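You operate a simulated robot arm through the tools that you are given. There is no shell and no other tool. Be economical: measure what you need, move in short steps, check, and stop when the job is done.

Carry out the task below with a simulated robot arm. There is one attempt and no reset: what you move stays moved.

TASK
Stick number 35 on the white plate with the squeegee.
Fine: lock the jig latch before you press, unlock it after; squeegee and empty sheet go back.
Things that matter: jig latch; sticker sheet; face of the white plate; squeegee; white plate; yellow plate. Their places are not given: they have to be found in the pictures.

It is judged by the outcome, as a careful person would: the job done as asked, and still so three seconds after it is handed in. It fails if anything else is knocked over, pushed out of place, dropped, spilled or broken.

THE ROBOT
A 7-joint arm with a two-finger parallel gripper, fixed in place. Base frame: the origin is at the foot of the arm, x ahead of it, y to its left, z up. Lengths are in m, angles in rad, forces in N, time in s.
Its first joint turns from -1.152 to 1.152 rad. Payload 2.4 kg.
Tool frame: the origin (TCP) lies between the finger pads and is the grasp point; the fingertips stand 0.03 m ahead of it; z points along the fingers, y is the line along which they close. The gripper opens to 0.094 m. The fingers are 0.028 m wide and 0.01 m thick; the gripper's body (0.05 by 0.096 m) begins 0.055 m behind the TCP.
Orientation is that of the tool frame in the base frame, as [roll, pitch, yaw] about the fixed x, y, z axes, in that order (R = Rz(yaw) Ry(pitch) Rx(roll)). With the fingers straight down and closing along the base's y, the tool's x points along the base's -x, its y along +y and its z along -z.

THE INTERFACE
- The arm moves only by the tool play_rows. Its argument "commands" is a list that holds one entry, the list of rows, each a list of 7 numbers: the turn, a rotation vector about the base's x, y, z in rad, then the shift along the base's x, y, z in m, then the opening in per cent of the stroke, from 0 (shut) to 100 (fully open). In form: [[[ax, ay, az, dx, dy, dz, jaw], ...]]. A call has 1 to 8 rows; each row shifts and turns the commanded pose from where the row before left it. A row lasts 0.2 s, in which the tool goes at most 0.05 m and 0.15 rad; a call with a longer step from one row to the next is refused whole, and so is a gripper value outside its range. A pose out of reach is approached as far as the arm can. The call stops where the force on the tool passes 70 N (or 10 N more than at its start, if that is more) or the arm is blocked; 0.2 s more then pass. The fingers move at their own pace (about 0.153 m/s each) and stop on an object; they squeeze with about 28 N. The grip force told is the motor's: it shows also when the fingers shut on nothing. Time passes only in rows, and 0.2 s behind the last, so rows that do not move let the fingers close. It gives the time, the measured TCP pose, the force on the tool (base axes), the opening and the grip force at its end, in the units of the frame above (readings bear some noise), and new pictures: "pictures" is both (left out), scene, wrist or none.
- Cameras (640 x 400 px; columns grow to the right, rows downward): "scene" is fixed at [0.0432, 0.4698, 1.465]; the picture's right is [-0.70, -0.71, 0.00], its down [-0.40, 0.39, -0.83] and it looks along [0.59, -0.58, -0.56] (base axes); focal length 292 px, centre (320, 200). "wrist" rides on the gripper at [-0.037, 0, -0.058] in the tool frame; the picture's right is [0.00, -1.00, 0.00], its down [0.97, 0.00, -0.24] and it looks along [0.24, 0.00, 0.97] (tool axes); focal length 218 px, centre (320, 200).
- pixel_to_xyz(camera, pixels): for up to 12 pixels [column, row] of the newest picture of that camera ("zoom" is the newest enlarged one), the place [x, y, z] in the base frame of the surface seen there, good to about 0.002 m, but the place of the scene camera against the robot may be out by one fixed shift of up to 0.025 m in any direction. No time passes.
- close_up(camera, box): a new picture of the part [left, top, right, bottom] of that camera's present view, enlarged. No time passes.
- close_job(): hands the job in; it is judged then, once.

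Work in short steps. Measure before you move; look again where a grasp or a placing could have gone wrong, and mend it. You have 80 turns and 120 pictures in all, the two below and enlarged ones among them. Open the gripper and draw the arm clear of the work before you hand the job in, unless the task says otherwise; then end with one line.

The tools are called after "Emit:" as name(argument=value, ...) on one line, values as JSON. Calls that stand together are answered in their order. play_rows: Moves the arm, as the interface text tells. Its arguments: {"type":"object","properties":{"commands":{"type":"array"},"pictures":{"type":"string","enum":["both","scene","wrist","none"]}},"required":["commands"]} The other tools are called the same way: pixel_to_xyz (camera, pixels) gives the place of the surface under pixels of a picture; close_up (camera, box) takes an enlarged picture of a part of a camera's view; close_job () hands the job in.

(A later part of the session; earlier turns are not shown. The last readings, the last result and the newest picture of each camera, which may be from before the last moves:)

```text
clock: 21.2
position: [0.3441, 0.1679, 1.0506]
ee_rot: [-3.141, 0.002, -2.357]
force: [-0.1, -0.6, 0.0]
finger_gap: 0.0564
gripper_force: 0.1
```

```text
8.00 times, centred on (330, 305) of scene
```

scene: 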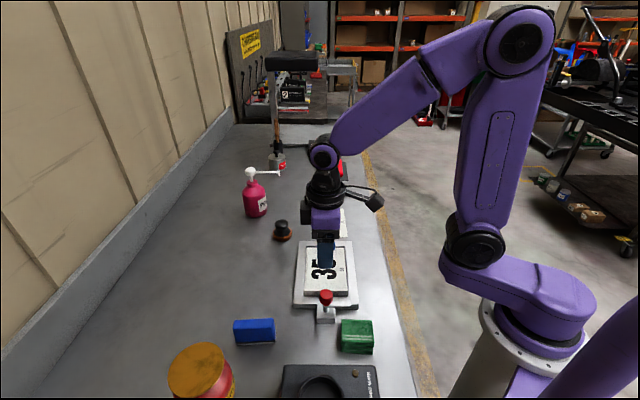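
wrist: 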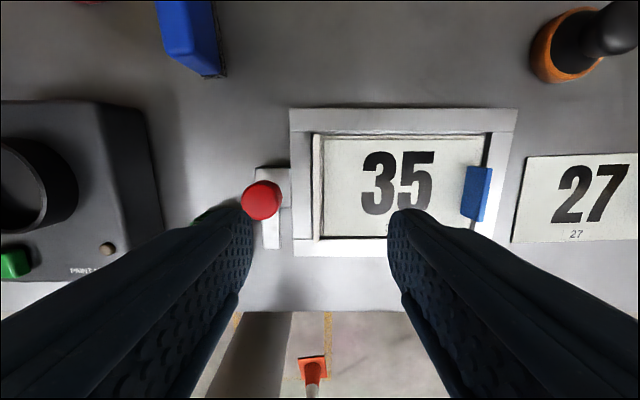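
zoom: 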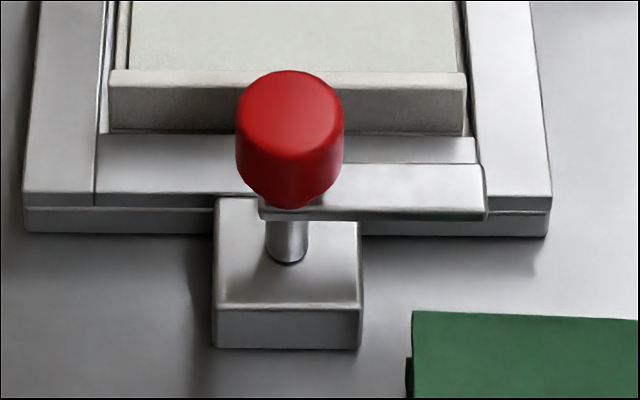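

Knob axis is about (0.3137, 0.199), top z 0.954. I rotate the tool back 45° while moving above it.

Emit:
play_rows(commands=[[[0, 0, -0.131, -0.006, 0.006, 0, 50], [0, 0, -0.131, -0.006, 0.006, 0, 50], [0, 0, -0.131, -0.006, 0.006, -0.01, 50], [0, 0, -0.131, -0.006, 0.006, -0.01, 50], [0, 0, -0.131, -0.0064, 0.0071, -0.01, 50], [0, 0, -0.131, 0, 0, -0.01, 50], [0, 0, 0, 0, 0, 0, 50]]], pictures="wrist")

```text
clock: 22.8
position: [0.3138, 0.1996, 1.0102]
ee_rot: [3.141, 0.002, 3.14]
force: [-0.1, -0.7, -0.1]
finger_gap: 0.0469
gripper_force: 0.0
```

wrist: 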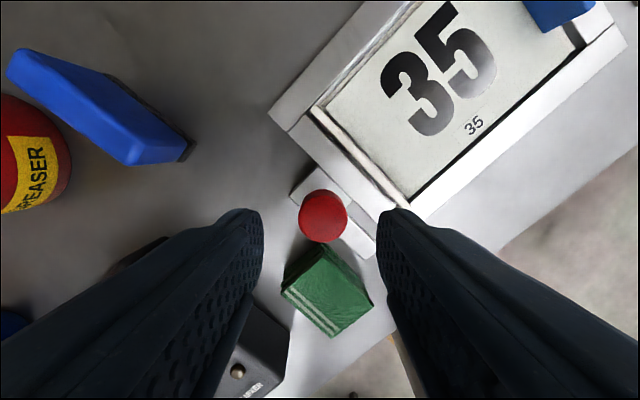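

Emit:
play_rows(commands=[[[0, 0, 0, 0, 0, -0.025, 50], [0, 0, 0, 0, 0, -0.025, 50], [0, 0, 0, 0, 0, 0, 50], [0, 0, 0, 0, 0, 0, 0], [0, 0, 0, 0, 0, 0, 0], [0, 0, 0, 0, 0, 0, 0]]], pictures="wrist")

```text
clock: 24.2
position: [0.3144, 0.1973, 0.9589]
ee_rot: [-3.139, -0.002, 3.141]
force: [4.2, -18.3, -10.4]
finger_gap: 0.0274
gripper_force: 45.3
```

wrist: 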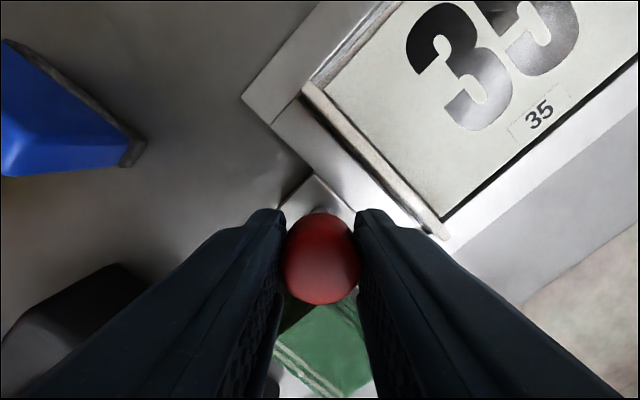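

The knob is gripped (27 mm), but the side force shows I'm about 2 mm off in y. I correct that and turn 45°.

Emit:
play_rows(commands=[[[0, 0, 0, 0, -0.0025, 0, 0], [0, 0, 0.1, 0, 0, 0, 0], [0, 0, 0.1, 0, 0, 0, 0], [0, 0, 0.1, 0, 0, 0, 0], [0, 0, 0.1, 0, 0, 0, 0]]])

Emit:
close_up(camera="scene", box=[285, 240, 385, 340])

```text
clock: 25.4
position: [0.3139, 0.1975, 0.9597]
ee_rot: [3.141, 0.004, -2.737]
force: [-11.9, 17.0, -21.7]
finger_gap: 0.0272
gripper_force: 44.9
```

scene: 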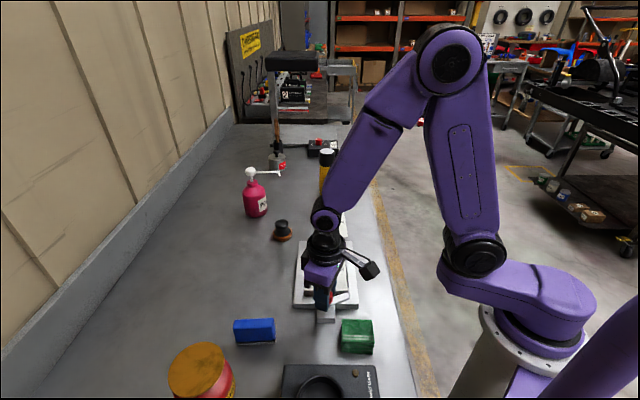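
wrist: 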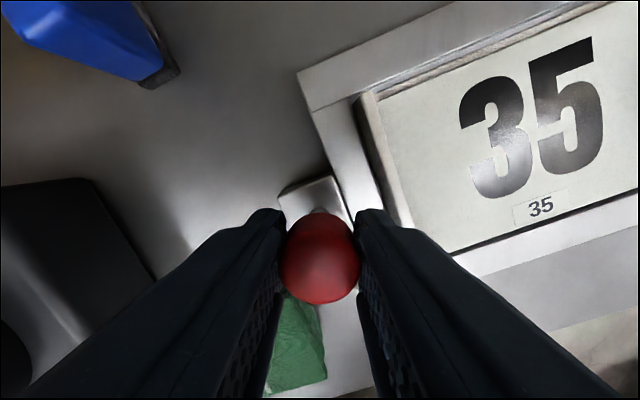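

```text
4.00 times, centred on (335, 290) of scene
```

zoom: 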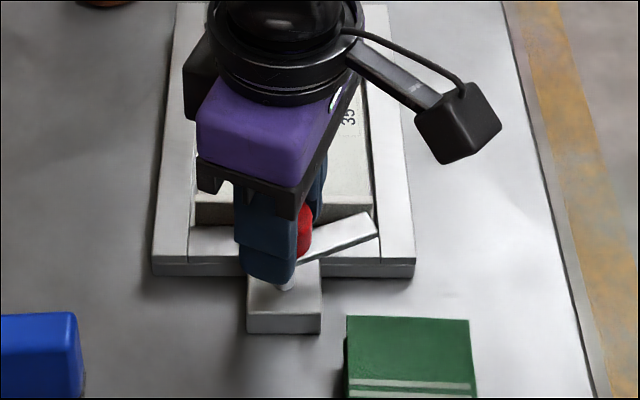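

The bar swings with the knob. I continue the turn.

Emit:
play_rows(commands=[[[0, 0, 0.13, 0, 0.001, 0, 0], [0, 0, 0.13, 0, 0, 0, 0], [0, 0, 0.13, 0, 0, 0, 0], [0, 0, 0.13, 0, 0, 0, 0], [0, 0, 0.13, 0, 0, 0, 0], [0, 0, 0.13, 0, 0, 0, 0]]])

Emit:
close_up(camera="scene", box=[285, 240, 385, 340])

```text
clock: 26.8
position: [0.314, 0.2, 0.9592]
ee_rot: [-3.141, -0.001, -1.956]
force: [-29.4, 24.9, -24.1]
finger_gap: 0.0274
gripper_force: 45.1
```

scene: 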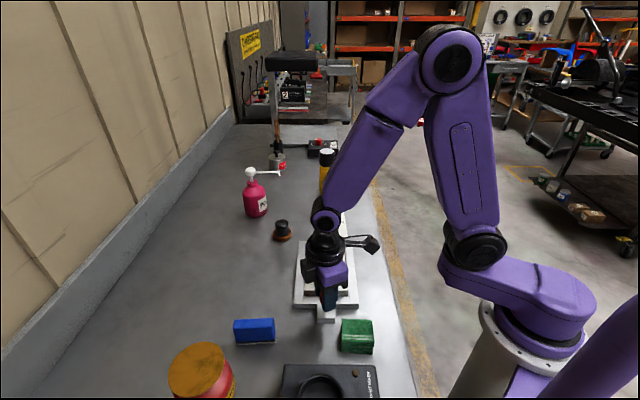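
wrist: 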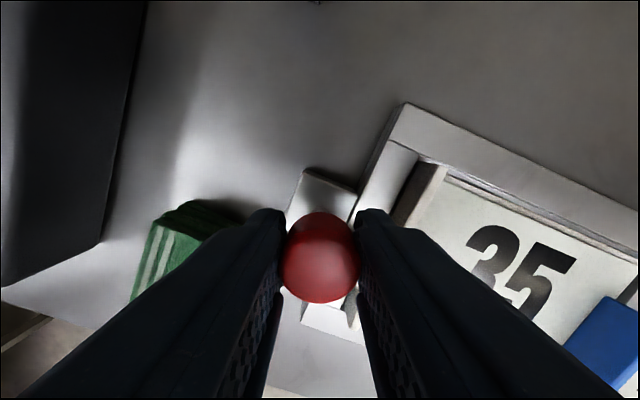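

```text
4.00 times, centred on (335, 290) of scene
```

zoom: 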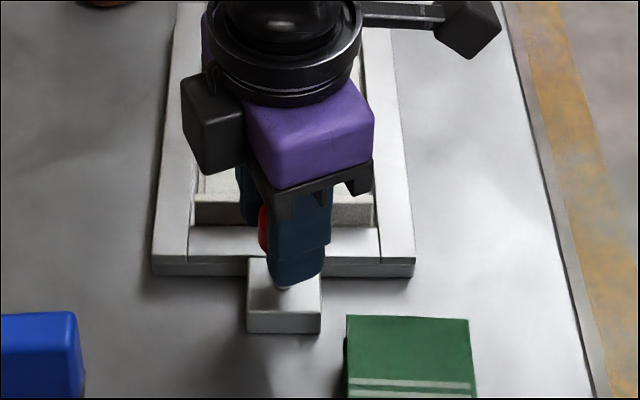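

About 1.18 rad is done. I relieve the side force and finish the 90°.

Emit:
play_rows(commands=[[[0, 0, 0, -0.002, 0.002, 0, 0], [0, 0, 0.13, 0, 0, 0, 0], [0, 0, 0.13, 0, 0, 0, 0], [0, 0, 0.13, 0, 0, 0, 0], [0, 0, 0, 0, 0, 0, 0]]])

Emit:
close_up(camera="scene", box=[285, 240, 385, 340])

```text
clock: 28.0
position: [0.3108, 0.199, 0.9602]
ee_rot: [3.141, -0.002, -1.569]
force: [-22.9, 11.5, -17.3]
finger_gap: 0.0274
gripper_force: 45.3
```

scene: 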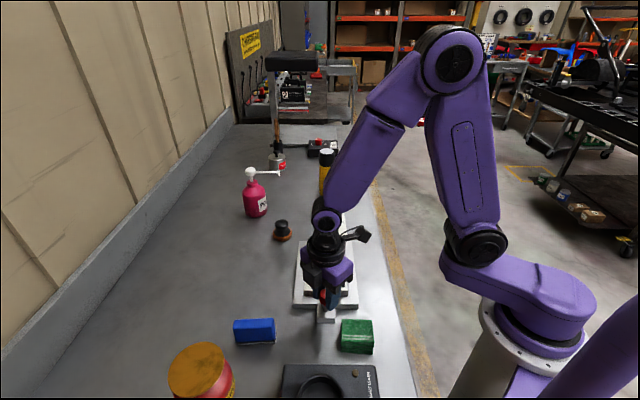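
wrist: 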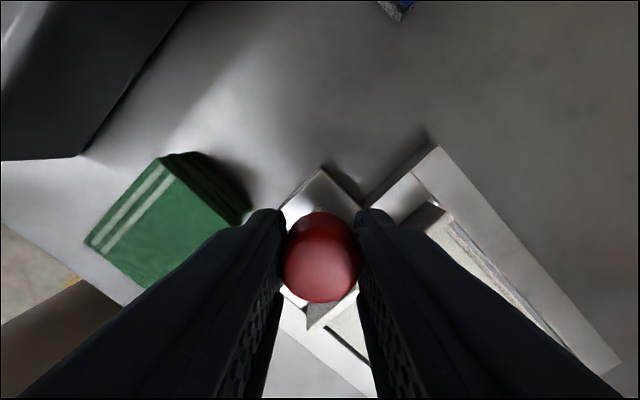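

```text
4.00 times, centred on (335, 290) of scene
```

zoom: 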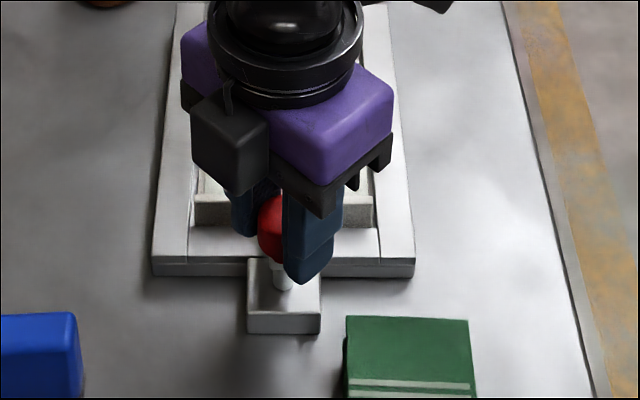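

I release and rise to see the bar's angle.

Emit:
play_rows(commands=[[[0, 0, 0, 0, 0, 0, 50], [0, 0, 0, 0, 0, 0, 50], [0, 0, 0, 0, 0, 0.03, 50], [0, 0, 0, -0.01, 0, 0.04, 60], [0, 0, 0, -0.02, 0.02, 0.04, 60], [0, 0, 0, 0, 0, 0, 60]]])

Emit:
close_up(camera="wrist", box=[240, 120, 440, 260])

Emit:
close_up(camera="scene", box=[285, 240, 385, 340])

```text
clock: 29.4
position: [0.2822, 0.2197, 1.0707]
ee_rot: [-3.141, 0.002, -1.572]
force: [0.1, 0.1, 0.0]
finger_gap: 0.0564
gripper_force: 0.0
```

scene: 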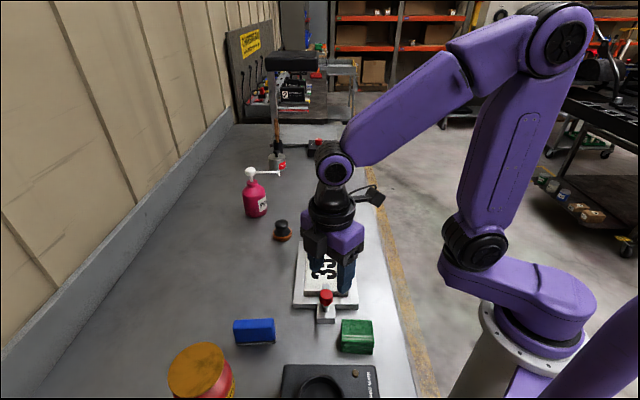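
wrist: 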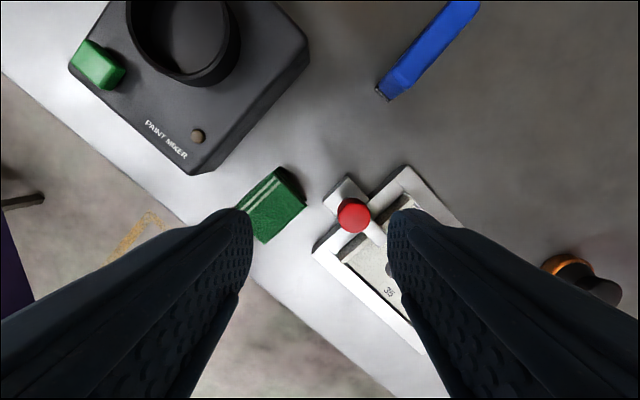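

```text
2.86 times, centred on (340, 190) of wrist
```

zoom: 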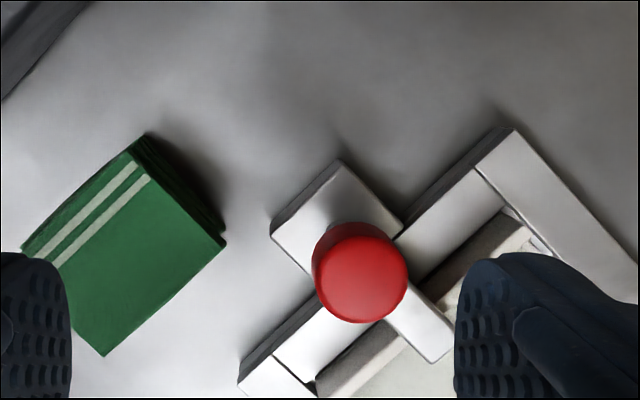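

```text
4.00 times, centred on (335, 290) of scene
```

zoom: 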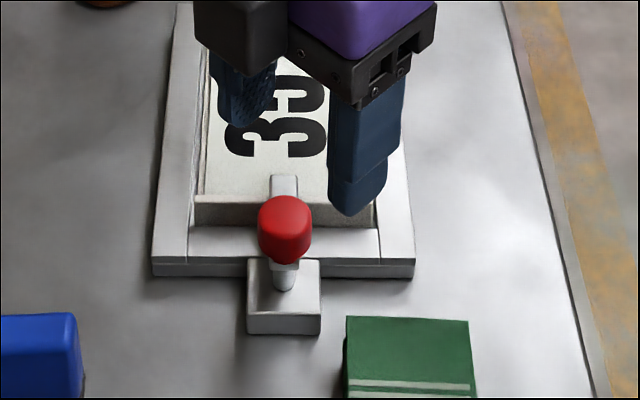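

Emit:
pixel_to_xyz(camera="zoom", pixels=[[395, 318], [432, 355], [416, 295], [447, 325], [410, 310], [436, 338]])

```text
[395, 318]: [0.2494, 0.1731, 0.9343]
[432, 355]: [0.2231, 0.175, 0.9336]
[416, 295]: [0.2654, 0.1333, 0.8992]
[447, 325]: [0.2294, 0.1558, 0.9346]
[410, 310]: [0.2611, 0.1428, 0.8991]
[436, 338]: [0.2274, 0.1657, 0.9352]
```

Emit:
pixel_to_xyz(camera="wrist", pixels=[[371, 228], [373, 231], [376, 235], [379, 239], [382, 243], [368, 231], [379, 243]])

```text
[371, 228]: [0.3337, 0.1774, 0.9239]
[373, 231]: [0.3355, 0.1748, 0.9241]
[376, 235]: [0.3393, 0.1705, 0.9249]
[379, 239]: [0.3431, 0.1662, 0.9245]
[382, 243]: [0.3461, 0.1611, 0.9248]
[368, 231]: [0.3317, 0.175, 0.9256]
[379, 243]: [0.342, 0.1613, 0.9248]
```

The bar lies about 7° short of full 90°. I regrip the knob and turn it a bit further.

Emit:
play_rows(commands=[[[0, 0, 0, 0.029, -0.0212, -0.03, 50], [0, 0, 0, 0, 0, -0.04, 50], [0, 0, 0, 0, 0, -0.04, 50], [0, 0, 0, 0, 0, 0, 0], [0, 0, 0, 0, 0, 0, 0], [0, 0, 0.08, 0, 0, 0, 0], [0, 0, 0.08, 0, 0, 0, 0], [0, 0, 0, 0, 0, 0, 0]]], pictures="wrist")

```text
clock: 31.2
position: [0.3112, 0.1978, 0.9598]
ee_rot: [-3.141, 0.002, -1.408]
force: [-1.1, 2.0, -4.8]
finger_gap: 0.0273
gripper_force: 45.1
```

wrist: 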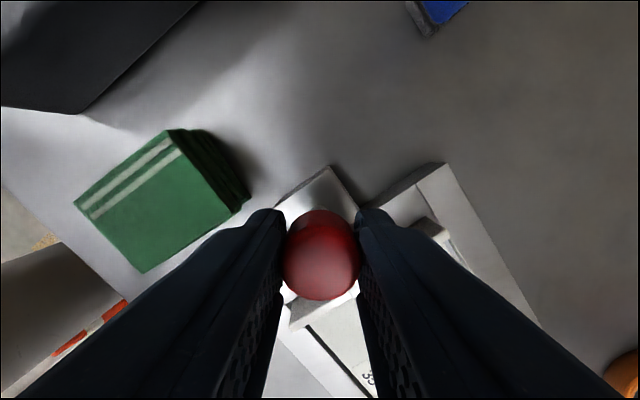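

Emit:
play_rows(commands=[[[0, 0, 0, 0, 0, 0, 50], [0, 0, 0, 0, 0, 0, 50], [0, 0, 0, 0, 0, 0.03, 50], [0, 0, 0, -0.01, 0, 0.04, 60], [0, 0, 0, -0.02, 0.02, 0.04, 60], [0, 0, 0, 0, 0, 0, 60]]], pictures="wrist")

Emit:
close_up(camera="wrist", box=[310, 160, 430, 280])

```text
clock: 32.6
position: [0.2838, 0.2178, 1.0703]
ee_rot: [-3.141, 0.001, -1.411]
force: [0.1, -0.3, -0.9]
finger_gap: 0.0563
gripper_force: 0.0
```

wrist: 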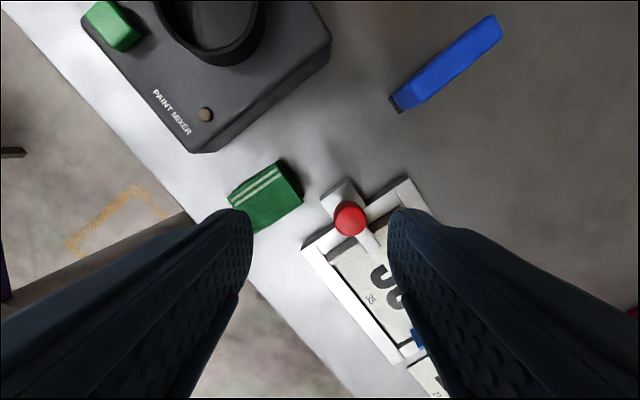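

```text
3.33 times, centred on (370, 220) of wrist
```

zoom: 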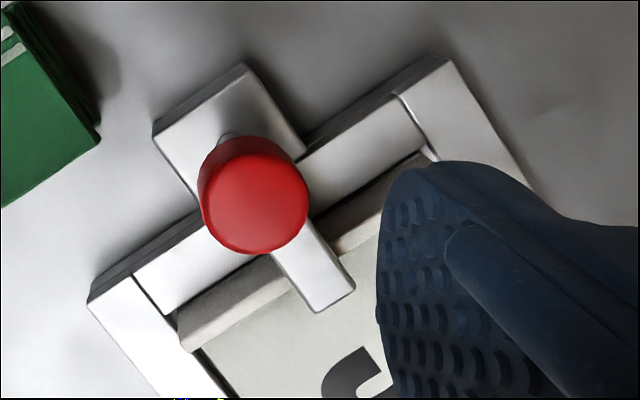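

Emit:
pixel_to_xyz(camera="zoom", pixels=[[320, 309], [350, 285], [275, 262], [312, 230], [300, 283], [332, 255], [312, 290], [300, 270]])

```text
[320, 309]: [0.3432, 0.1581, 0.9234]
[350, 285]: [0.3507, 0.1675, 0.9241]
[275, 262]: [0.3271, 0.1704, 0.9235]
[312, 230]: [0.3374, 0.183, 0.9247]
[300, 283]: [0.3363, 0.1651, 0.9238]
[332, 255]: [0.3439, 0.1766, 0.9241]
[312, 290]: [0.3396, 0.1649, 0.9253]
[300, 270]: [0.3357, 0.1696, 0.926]
```

The bar now lies square over the plate's lip, so the latch is locked. Next is the blue squeegee: I turn the tool back to the bench alignment and move over it.

Emit:
play_rows(commands=[[[0, 0, -0.135, 0.011, 0.016, 0.002, 60], [0, 0, -0.135, 0.011, 0.016, 0.002, 60], [0, 0, -0.135, 0.011, 0.016, 0.002, 60], [0, 0, -0.135, 0.011, 0.016, 0.002, 60], [0, 0, -0.135, 0.011, 0.016, 0.002, 60], [0, 0, -0.135, 0.011, 0.016, 0.002, 60], [0, 0, -0.135, 0.01, 0.016, 0, 60], [0, 0, 0, 0, 0, 0, 60]]])

Emit:
close_up(camera="wrist", box=[220, 100, 420, 240])

Emit:
close_up(camera="scene", box=[220, 305, 290, 355])

```text
clock: 34.4
position: [0.3568, 0.3304, 1.0804]
ee_rot: [-3.14, -0.001, -2.357]
force: [0.4, -0.2, 0.3]
finger_gap: 0.0564
gripper_force: 0.1
```

scene: 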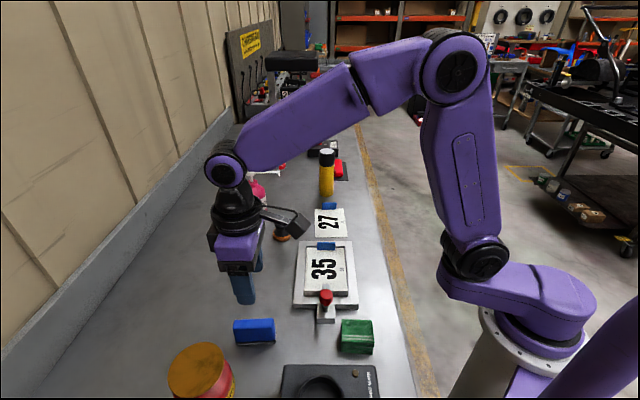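
wrist: 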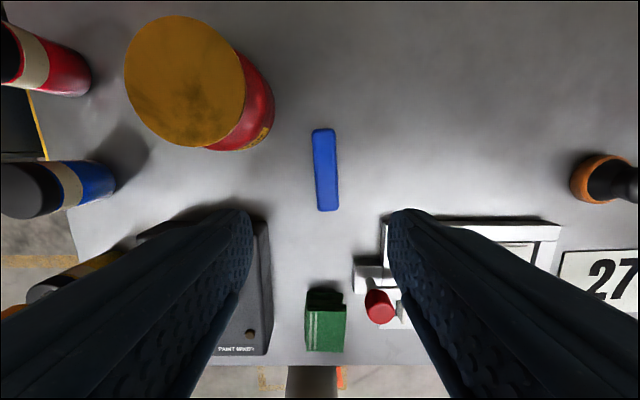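

```text
2.86 times, centred on (320, 170) of wrist
```

zoom: 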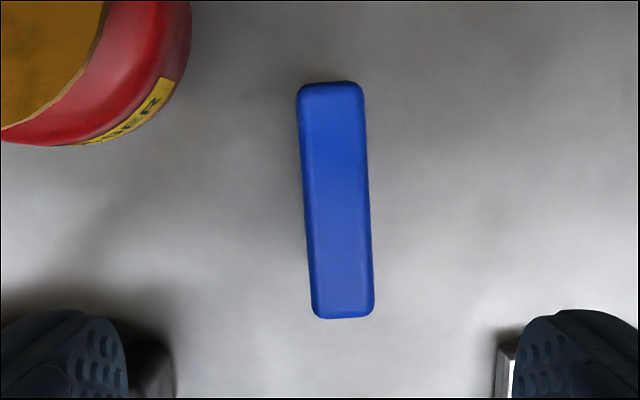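

```text
8.00 times, centred on (255, 330) of scene
```

zoom: 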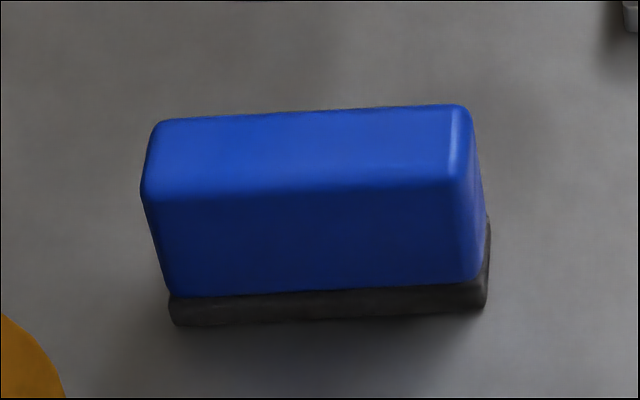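

Emit:
pixel_to_xyz(camera="wrist", pixels=[[314, 134], [334, 134], [319, 206], [337, 206], [326, 170], [325, 130], [329, 209], [245, 90], [270, 130], [240, 145], [300, 170], [352, 170]])

```text
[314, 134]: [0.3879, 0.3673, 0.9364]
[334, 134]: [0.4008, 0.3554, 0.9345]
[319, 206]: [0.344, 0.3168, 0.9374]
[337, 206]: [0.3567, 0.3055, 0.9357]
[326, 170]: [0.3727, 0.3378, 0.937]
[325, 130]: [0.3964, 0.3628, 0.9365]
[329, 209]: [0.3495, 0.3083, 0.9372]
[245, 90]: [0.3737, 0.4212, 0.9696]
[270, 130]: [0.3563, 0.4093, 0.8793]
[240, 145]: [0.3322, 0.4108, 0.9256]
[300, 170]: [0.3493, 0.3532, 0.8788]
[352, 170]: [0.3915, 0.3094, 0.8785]
```

The squeegee is centred at (0.3727, 0.336), about 4° off the tool alignment, 18 mm thick, top z 0.937. I align and descend with tips at about z 0.904.

Emit:
play_rows(commands=[[[0, 0, 0.066, 0.0159, 0.0058, -0.03, 45], [0, 0, 0, 0, 0, -0.04, 45], [0, 0, 0, 0, 0, -0.02, 45], [0, 0, 0, 0, 0, 0, 45]]], pictures="wrist")

```text
clock: 35.4
position: [0.3724, 0.3357, 0.9906]
ee_rot: [-3.14, 0.003, -2.289]
force: [0.0, -0.3, -0.3]
finger_gap: 0.0422
gripper_force: 0.1
```

wrist: 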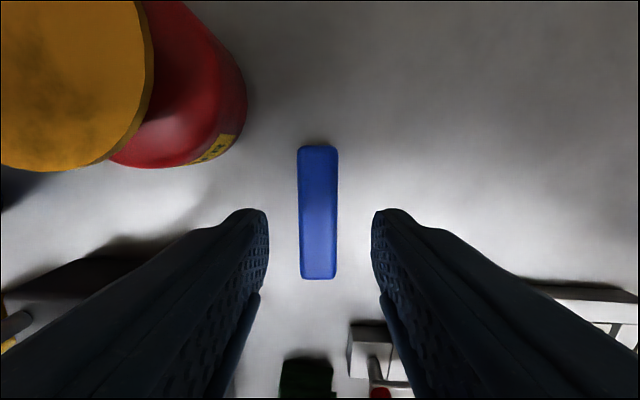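

Emit:
play_rows(commands=[[[0, 0, 0, 0, 0, -0.03, 45], [0, 0, 0, 0, 0, -0.027, 45], [0, 0, 0, 0, 0, 0, 45], [0, 0, 0, 0, 0, 0, 0], [0, 0, 0, 0, 0, 0, 0], [0, 0, 0, 0, 0, 0, 0]]], pictures="wrist")

```text
clock: 36.8
position: [0.3737, 0.3355, 0.934]
ee_rot: [-3.14, -0.002, -2.289]
force: [-0.5, 0.0, 0.0]
finger_gap: 0.026
gripper_force: 28.1
```

wrist: 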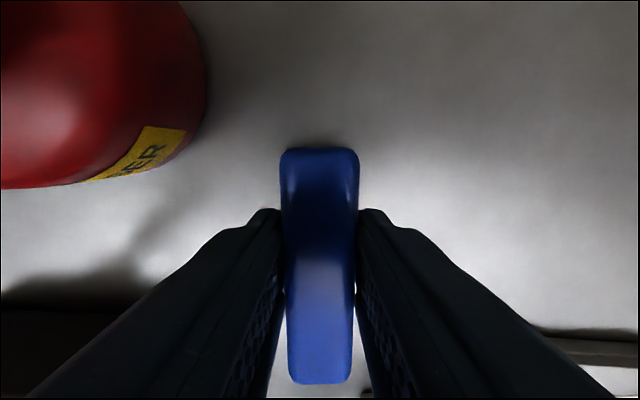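

The squeegee is gripped (26 mm). I lift it slowly and carry it over the plate, turning back to plate alignment.

Emit:
play_rows(commands=[[[0, 0, 0, 0, 0, 0.006, 0], [0, 0, 0, 0, 0, 0.01, 0], [0, 0, 0, 0, 0, 0.015, 0], [0, 0, 0, 0, 0, 0.02, 0], [0, 0, 0, 0, 0, 0.02, 0], [0, 0, 0, 0, 0, 0.014, 0], [0, 0, 0, 0, 0, 0.005, 0]]], pictures="none")

Emit:
play_rows(commands=[[[0, 0, -0.011, -0.0005, -0.01, 0, 0], [0, 0, -0.011, -0.0008, -0.025, 0, 0], [0, 0, -0.011, -0.001, -0.033, 0, 0], [0, 0, -0.011, -0.001, -0.035, 0, 0], [0, 0, -0.011, -0.001, -0.035, 0, 0], [0, 0, -0.011, -0.001, -0.03, 0, 0], [0, 0, 0, -0.0004, -0.0177, 0, 0], [0, 0, 0, 0, -0.008, 0, 0]]])

Emit:
close_up(camera="scene", box=[275, 220, 375, 320])

```text
clock: 38.4
position: [0.3728, 0.336, 1.0245]
ee_rot: [-3.14, 0.001, -2.29]
force: [-0.4, 0.5, -0.6]
finger_gap: 0.026
gripper_force: 28.2
```

```text
clock: 40.2
position: [0.3676, 0.1431, 1.0237]
ee_rot: [-3.141, 0.002, -2.357]
force: [-0.3, -0.3, -0.6]
finger_gap: 0.0258
gripper_force: 27.9
```

scene: 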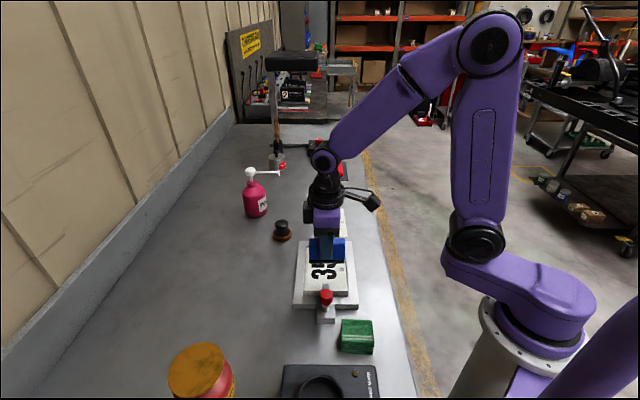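
wrist: 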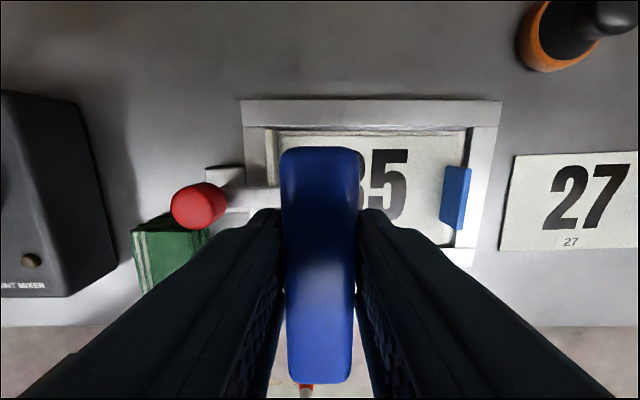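

```text
4.00 times, centred on (325, 270) of scene
```

zoom: 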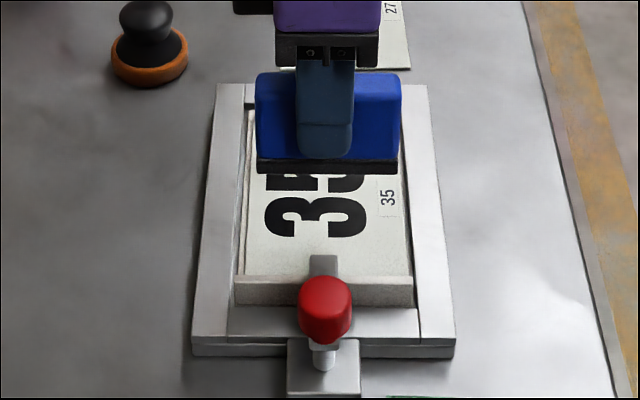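

Emit:
play_rows(commands=[[[0, 0, 0, 0, 0, -0.02, 0], [0, 0, 0, 0, 0, -0.025, 0], [0, 0, 0, 0, 0, -0.015, 0], [0, 0, 0, 0, 0, -0.0045, 0], [0, 0, 0, 0, 0, 0, 0]]], pictures="wrist")

Emit:
close_up(camera="scene", box=[285, 235, 365, 315])

```text
clock: 41.4
position: [0.3679, 0.1418, 0.9598]
ee_rot: [-3.14, 0.003, -2.355]
force: [1.4, 0.2, -0.6]
finger_gap: 0.0257
gripper_force: 28.1
```

wrist: 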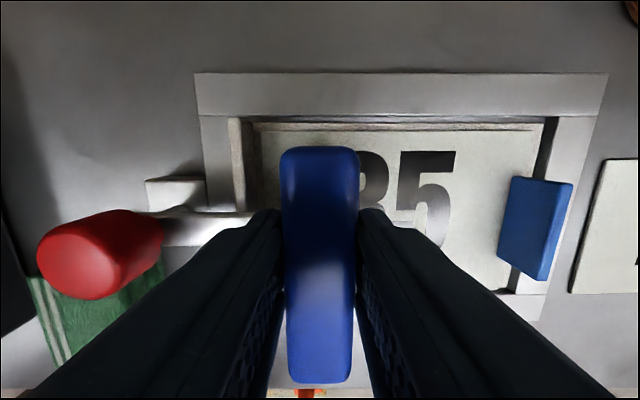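

```text
5.00 times, centred on (325, 275) of scene
```

zoom: 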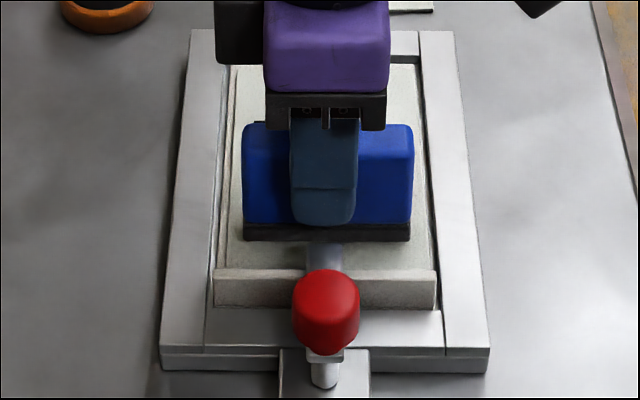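

There is 5 mm clearance. I'll stroke from the tab end towards the lip, so the lip stops any creep of the sheet. First I shift to the tab end and press gently.

Emit:
play_rows(commands=[[[0, 0, 0, 0.0092, -0.0092, 0, 0], [0, 0, 0, 0.0184, -0.0184, 0, 0], [0, 0, 0, 0.0184, -0.0184, 0, 0], [0, 0, 0, 0.0092, -0.0092, 0, 0], [0, 0, 0, 0, 0, -0.003, 0], [0, 0, 0, 0, 0, -0.002, 0], [0, 0, 0, 0, 0, -0.001, 0], [0, 0, 0, 0, 0, 0, 0]]], pictures="wrist")

Emit:
close_up(camera="scene", box=[285, 225, 365, 305])

```text
clock: 43.2
position: [0.4238, 0.0868, 0.9545]
ee_rot: [-3.14, 0.003, -2.356]
force: [-0.5, -0.8, 2.7]
finger_gap: 0.0258
gripper_force: 28.0
```

wrist: 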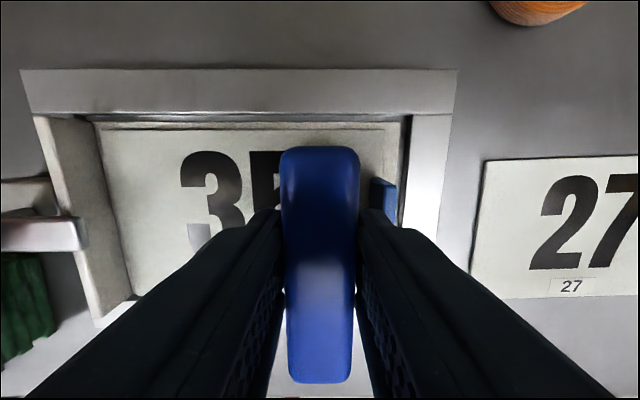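

```text
5.00 times, centred on (325, 265) of scene
```

zoom: 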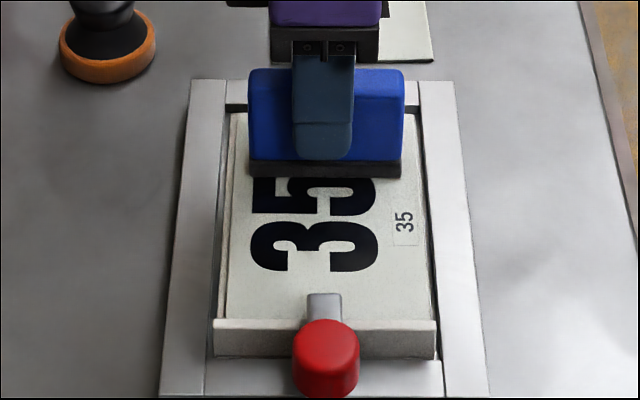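

Contact at 2.7 N. I press about 1.5 mm more and make a short trial stroke towards the lip.

Emit:
play_rows(commands=[[[0, 0, 0, 0, 0, -0.0015, 0], [0, 0, 0, 0, 0, 0, 0], [0, 0, 0, -0.004, 0.004, 0, 0], [0, 0, 0, -0.004, 0.004, 0, 0]]], pictures="wrist")

Emit:
close_up(camera="scene", box=[285, 225, 365, 305])

```text
clock: 44.2
position: [0.4168, 0.0941, 0.9531]
ee_rot: [-3.139, 0.004, -2.355]
force: [4.4, -3.2, 17.2]
finger_gap: 0.0256
gripper_force: 28.1
```

wrist: 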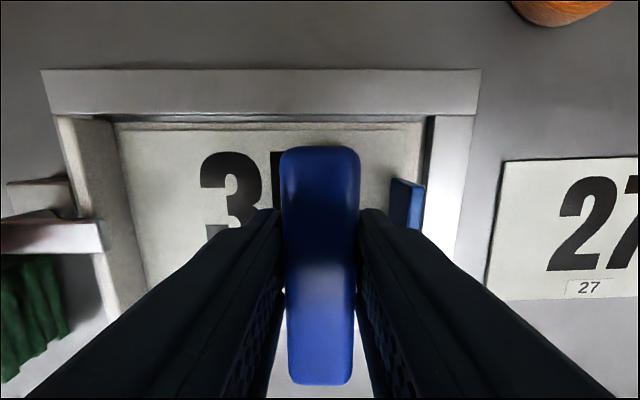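

```text
5.00 times, centred on (325, 265) of scene
```

zoom: 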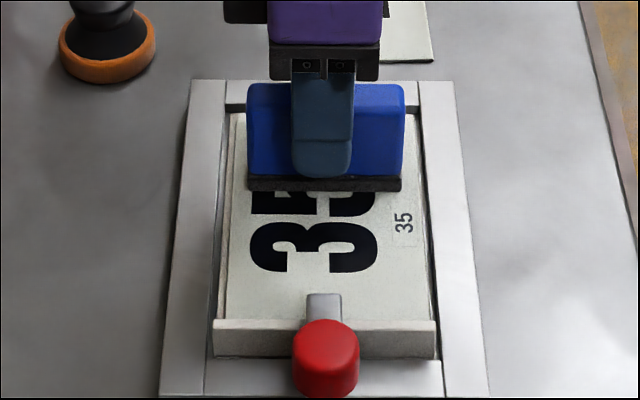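

17 N pressing and the sheet isn't moving. I continue the stroke to the lip end.

Emit:
play_rows(commands=[[[0, 0, 0, -0.0062, 0.0062, 0, 0], [0, 0, 0, -0.0062, 0.0062, 0, 0], [0, 0, 0, -0.0062, 0.0062, 0, 0], [0, 0, 0, -0.0062, 0.0062, 0, 0], [0, 0, 0, -0.0062, 0.0062, 0, 0], [0, 0, 0, -0.0062, 0.0062, 0, 0], [0, 0, 0, -0.0062, 0.0062, 0, 0], [0, 0, 0, -0.0062, 0.0062, 0, 0]]], pictures="wrist")

Emit:
close_up(camera="scene", box=[285, 225, 365, 305])

```text
clock: 46.0
position: [0.3648, 0.1451, 0.9529]
ee_rot: [-3.14, 0.003, -2.357]
force: [5.2, -6.4, 17.5]
finger_gap: 0.0257
gripper_force: 28.3
```

wrist: 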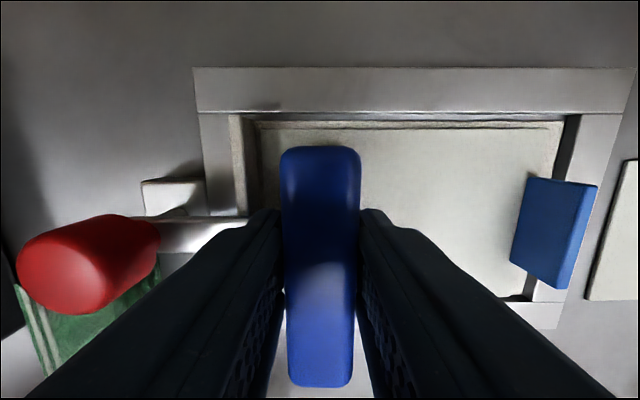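

```text
5.00 times, centred on (325, 265) of scene
```

zoom: 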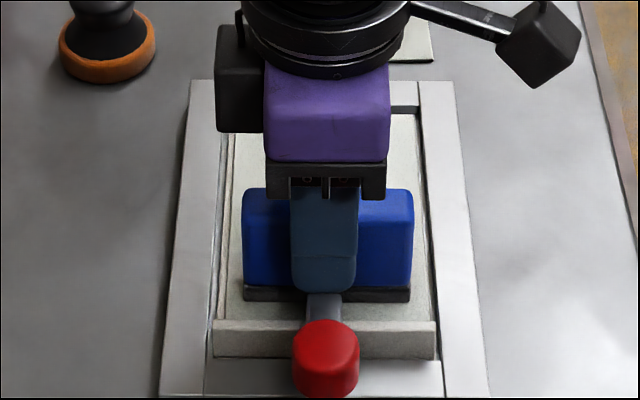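

The number has left the sheet, so it transferred. I lift the squeegee straight up and carry it home.

Emit:
play_rows(commands=[[[0, 0, 0, 0, 0, 0.01, 0], [0, 0, 0, 0, 0, 0.02, 0], [0, 0, 0, 0, 0, 0.025, 0], [0, 0, 0, 0, 0, 0.016, 0]]], pictures="scene")

Emit:
play_rows(commands=[[[0, 0, 0.011, 0.001, 0.01, 0, 0], [0, 0, 0.011, 0.001, 0.025, 0, 0], [0, 0, 0.011, 0.0015, 0.033, 0, 0], [0, 0, 0.011, 0.0015, 0.035, 0, 0], [0, 0, 0.011, 0.0015, 0.035, 0, 0], [0, 0, 0.011, 0.0015, 0.03, 0, 0], [0, 0, 0, 0.0009, 0.0144, 0, 0], [0, 0, 0, 0, 0.008, 0, 0]]], pictures="wrist")

```text
clock: 47.0
position: [0.3656, 0.1447, 1.0246]
ee_rot: [3.141, 0.003, -2.358]
force: [0.6, -0.8, -0.2]
finger_gap: 0.0258
gripper_force: 28.0
```

scene: 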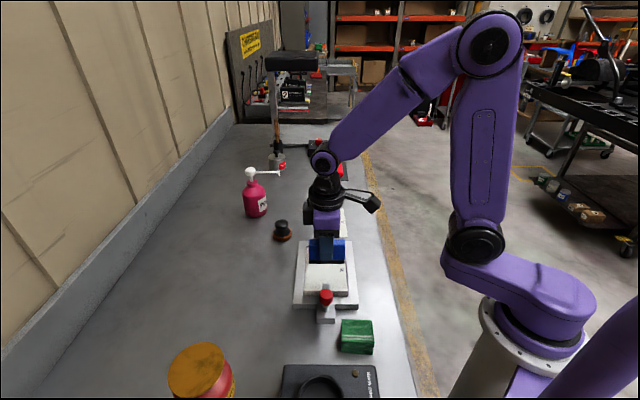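

```text
clock: 48.8
position: [0.3738, 0.3351, 1.0225]
ee_rot: [-3.14, -0.001, -2.289]
force: [-0.1, 0.2, -0.3]
finger_gap: 0.0257
gripper_force: 27.8
```

wrist: 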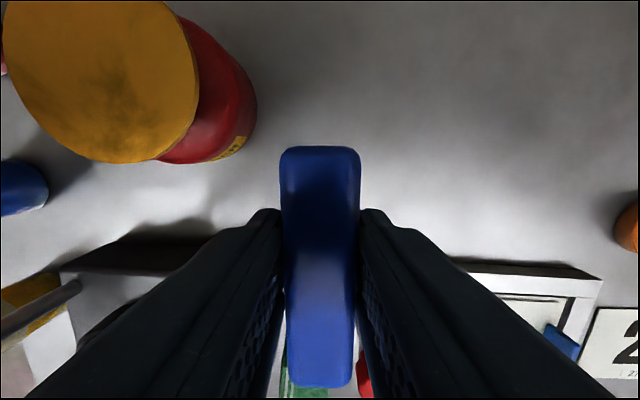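

At the home position, I lower and release.

Emit:
play_rows(commands=[[[0, 0, 0, 0, 0, -0.03, 0], [0, 0, 0, 0, 0, -0.03, 0], [0, 0, 0, 0, 0, -0.018, 0], [0, 0, 0, 0, 0, -0.006, 0], [0, 0, 0, 0, 0, -0.003, 0], [0, 0, 0, 0, 0, 0, 0]]], pictures="none")

```text
clock: 50.2
position: [0.3751, 0.334, 0.9359]
ee_rot: [-3.138, 0.002, -2.291]
force: [0.0, 0.2, -1.6]
finger_gap: 0.0257
gripper_force: 27.8
```

Emit:
play_rows(commands=[[[0, 0, 0, -0.001, 0.001, -0.0015, 0], [0, 0, 0, 0, 0, 0, 0], [0, 0, 0, 0, 0, 0, 35], [0, 0, 0, 0, 0, 0, 45], [0, 0, 0, 0, 0, 0.03, 45], [0, 0, 0, 0, 0, 0.04, 45], [0, 0, 0, 0, 0, 0.04, 45]]])

Emit:
close_up(camera="scene", box=[280, 225, 370, 335])

```text
clock: 51.8
position: [0.3719, 0.3364, 1.0465]
ee_rot: [-3.138, 0.001, -2.289]
force: [0.0, 0.3, -0.5]
finger_gap: 0.0423
gripper_force: 0.1
```

scene: 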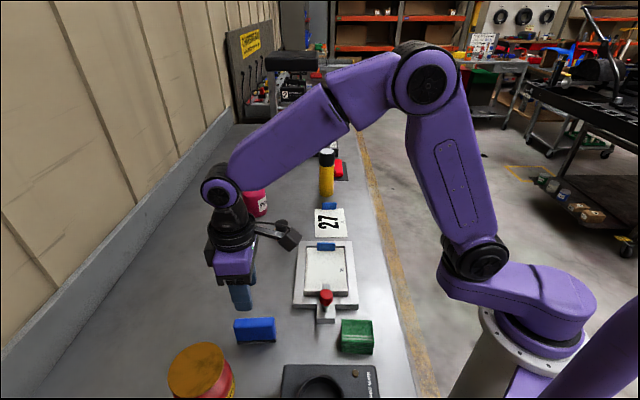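
wrist: 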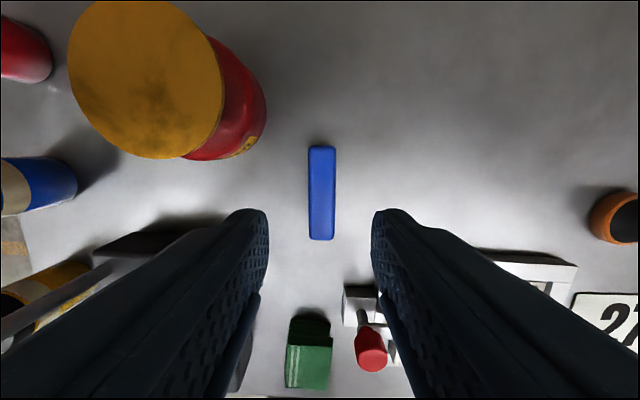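

```text
3.64 times, centred on (325, 280) of scene
```

zoom: 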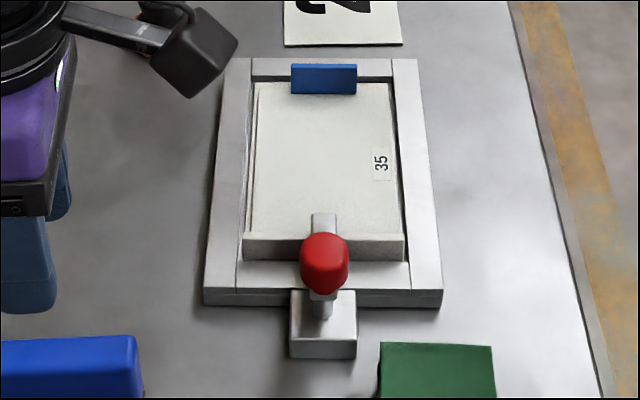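

The squeegee is back, and the sheet is blank apart from its small label. Next is unlocking: I move over the knob at yaw ≈ -1.54.

Emit:
play_rows(commands=[[[0, 0, 0.125, -0.0101, -0.0231, 0, 50], [0, 0, 0.125, -0.0101, -0.0231, 0, 50], [0, 0, 0.125, -0.0101, -0.0231, 0, 50], [0, 0, 0.125, -0.0101, -0.0231, 0, 50], [0, 0, 0.125, -0.0101, -0.0231, 0, 50], [0, 0, 0.125, -0.0102, -0.0229, 0, 50], [0, 0, 0, 0, 0, -0.03, 50], [0, 0, 0, 0, 0, 0, 50]]], pictures="wrist")

```text
clock: 53.6
position: [0.3124, 0.1968, 1.0162]
ee_rot: [3.141, 0.001, -1.539]
force: [0.4, 0.3, -0.7]
finger_gap: 0.047
gripper_force: 0.0
```

wrist: 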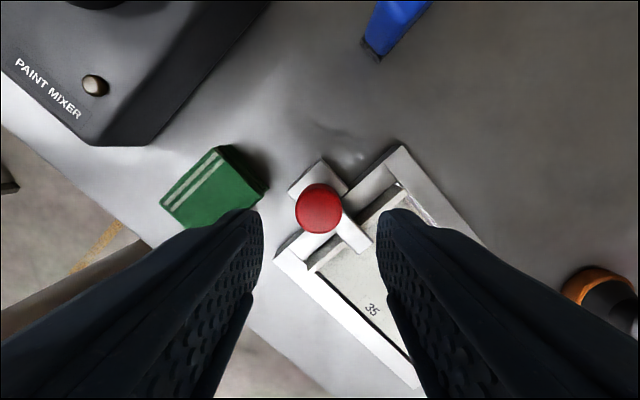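

Emit:
play_rows(commands=[[[0, 0, 0, -0.001, 0.001, -0.03, 50], [0, 0, 0, 0, 0, -0.026, 50], [0, 0, 0, 0, 0, 0, 0], [0, 0, 0, 0, 0, 0, 0], [0, 0, 0, 0, 0, 0, 0], [0, 0, -0.12, 0, 0, 0, 0], [0, 0, -0.13, 0, 0, 0, 0], [0, 0, -0.13, 0, 0, 0, 0]]], pictures="none")

Emit:
play_rows(commands=[[[0, 0, -0.13, 0, 0, 0, 0], [0, 0, -0.13, 0, 0, 0, 0], [0, 0, -0.13, 0, 0, 0, 0], [0, 0, -0.13, 0, 0, 0, 0], [0, 0, -0.13, 0, 0, 0, 0], [0, 0, -0.13, 0, 0, 0, 0], [0, 0, -0.13, 0, 0, 0, 0], [0, 0, -0.13, 0, 0, 0, 0]]])

```text
clock: 55.4
position: [0.3122, 0.1992, 0.9601]
ee_rot: [-3.14, 0.002, -1.924]
force: [-3.1, -2.3, 27.4]
finger_gap: 0.0272
gripper_force: 45.0
```

```text
clock: 57.2
position: [0.312, 0.1981, 0.9591]
ee_rot: [-3.141, 0.003, -2.964]
force: [19.0, -21.9, 27.5]
finger_gap: 0.0272
gripper_force: 44.8
```

scene: 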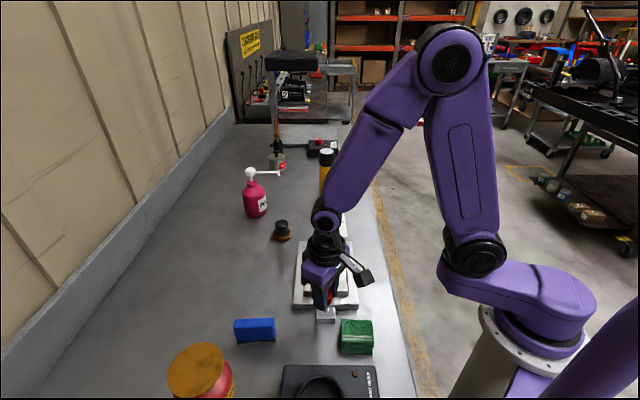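
wrist: 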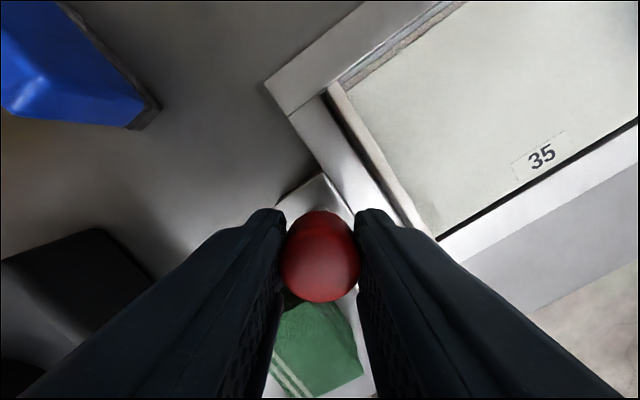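

Emit:
play_rows(commands=[[[0, 0, -0.11, 0.001, -0.001, 0, 0], [0, 0, -0.11, 0, 0, 0, 0], [0, 0, 0, 0, 0, 0, 0], [0, 0, 0, 0, 0, 0, 50], [0, 0, 0, 0, 0, 0, 50], [0, 0, 0, 0, 0, 0.03, 50], [0, 0, 0, 0.01, -0.01, 0.04, 50], [0, 0, 0, 0, 0, 0.02, 50]]], pictures="wrist")

Emit:
close_up(camera="wrist", box=[240, 130, 400, 290])

Emit:
close_up(camera="scene", box=[280, 240, 370, 335])

```text
clock: 59.0
position: [0.3229, 0.1879, 1.0502]
ee_rot: [-3.139, 0.0, 3.102]
force: [0.8, 0.5, 0.4]
finger_gap: 0.0468
gripper_force: 0.1
```

wrist: 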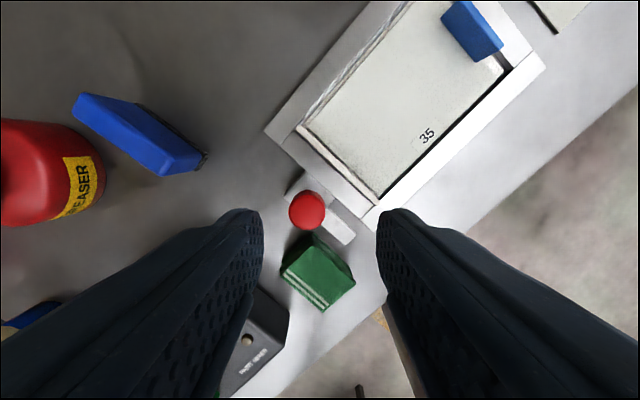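

```text
2.50 times, centred on (320, 210) of wrist
```

zoom: 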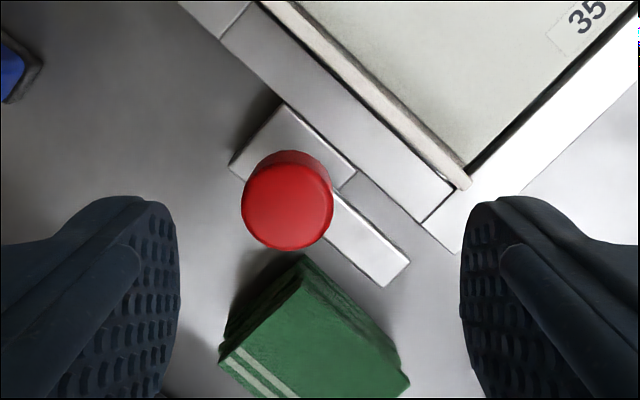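

```text
4.21 times, centred on (325, 288) of scene
```

zoom: 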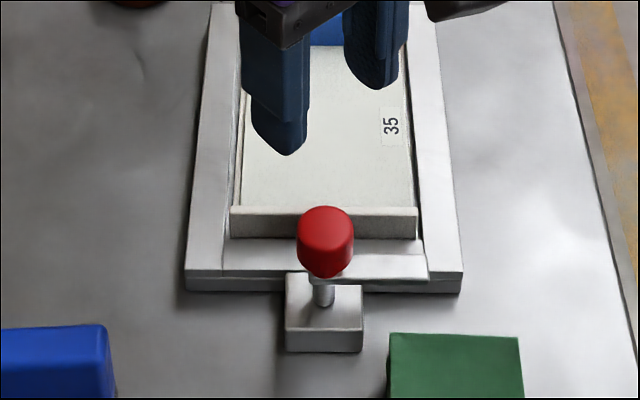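

Latch is back in its open position. I check the bar and locate the tab.

Emit:
pixel_to_xyz(camera="wrist", pixels=[[350, 237], [333, 223], [326, 218], [306, 210]])

Emit:
play_rows(commands=[[[0, 0, 0.131, 0.02, -0.02, 0, 50], [0, 0, 0.131, 0.02, -0.02, 0, 50], [0, 0, 0.131, 0.02, -0.02, 0, 50], [0, 0, 0.131, 0.02, -0.02, 0, 50], [0, 0, 0.131, 0.02, -0.02, 0, 50], [0, 0, 0.131, 0.02, -0.02, 0, 40], [0, 0, 0.039, 0, 0, 0, 40]]], pictures="wrist")

Emit:
close_up(camera="wrist", box=[160, 80, 400, 230])

```text
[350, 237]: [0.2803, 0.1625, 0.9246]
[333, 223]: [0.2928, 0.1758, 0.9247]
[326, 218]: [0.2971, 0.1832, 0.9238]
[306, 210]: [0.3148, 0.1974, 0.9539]
```

```text
clock: 60.6
position: [0.4432, 0.0682, 1.0502]
ee_rot: [-3.139, 0.003, -2.351]
force: [-0.2, 0.7, -0.8]
finger_gap: 0.0376
gripper_force: 0.1
```

wrist: 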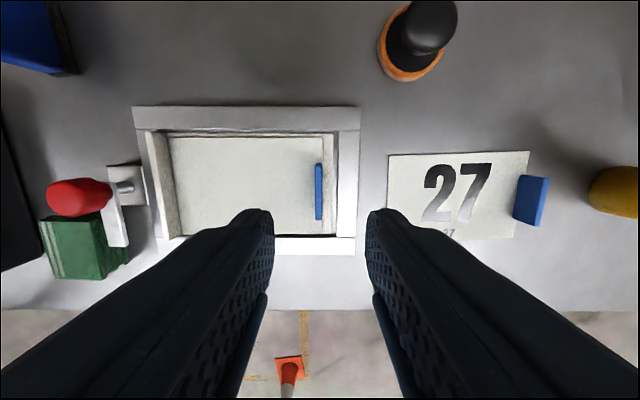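

```text
2.67 times, centred on (280, 155) of wrist
```

zoom: 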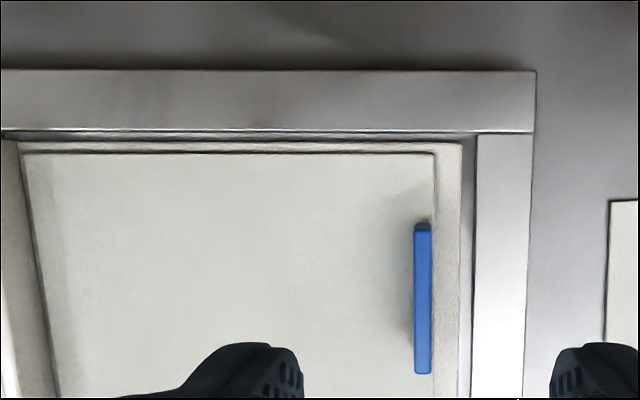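

Emit:
pixel_to_xyz(camera="zoom", pixels=[[422, 232], [422, 300], [422, 365], [432, 158], [60, 160], [428, 390]])

```text
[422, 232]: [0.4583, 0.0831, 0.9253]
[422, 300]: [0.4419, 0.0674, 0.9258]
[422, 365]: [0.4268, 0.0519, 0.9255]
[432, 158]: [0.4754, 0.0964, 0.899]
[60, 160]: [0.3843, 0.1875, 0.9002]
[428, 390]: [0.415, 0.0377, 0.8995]
```

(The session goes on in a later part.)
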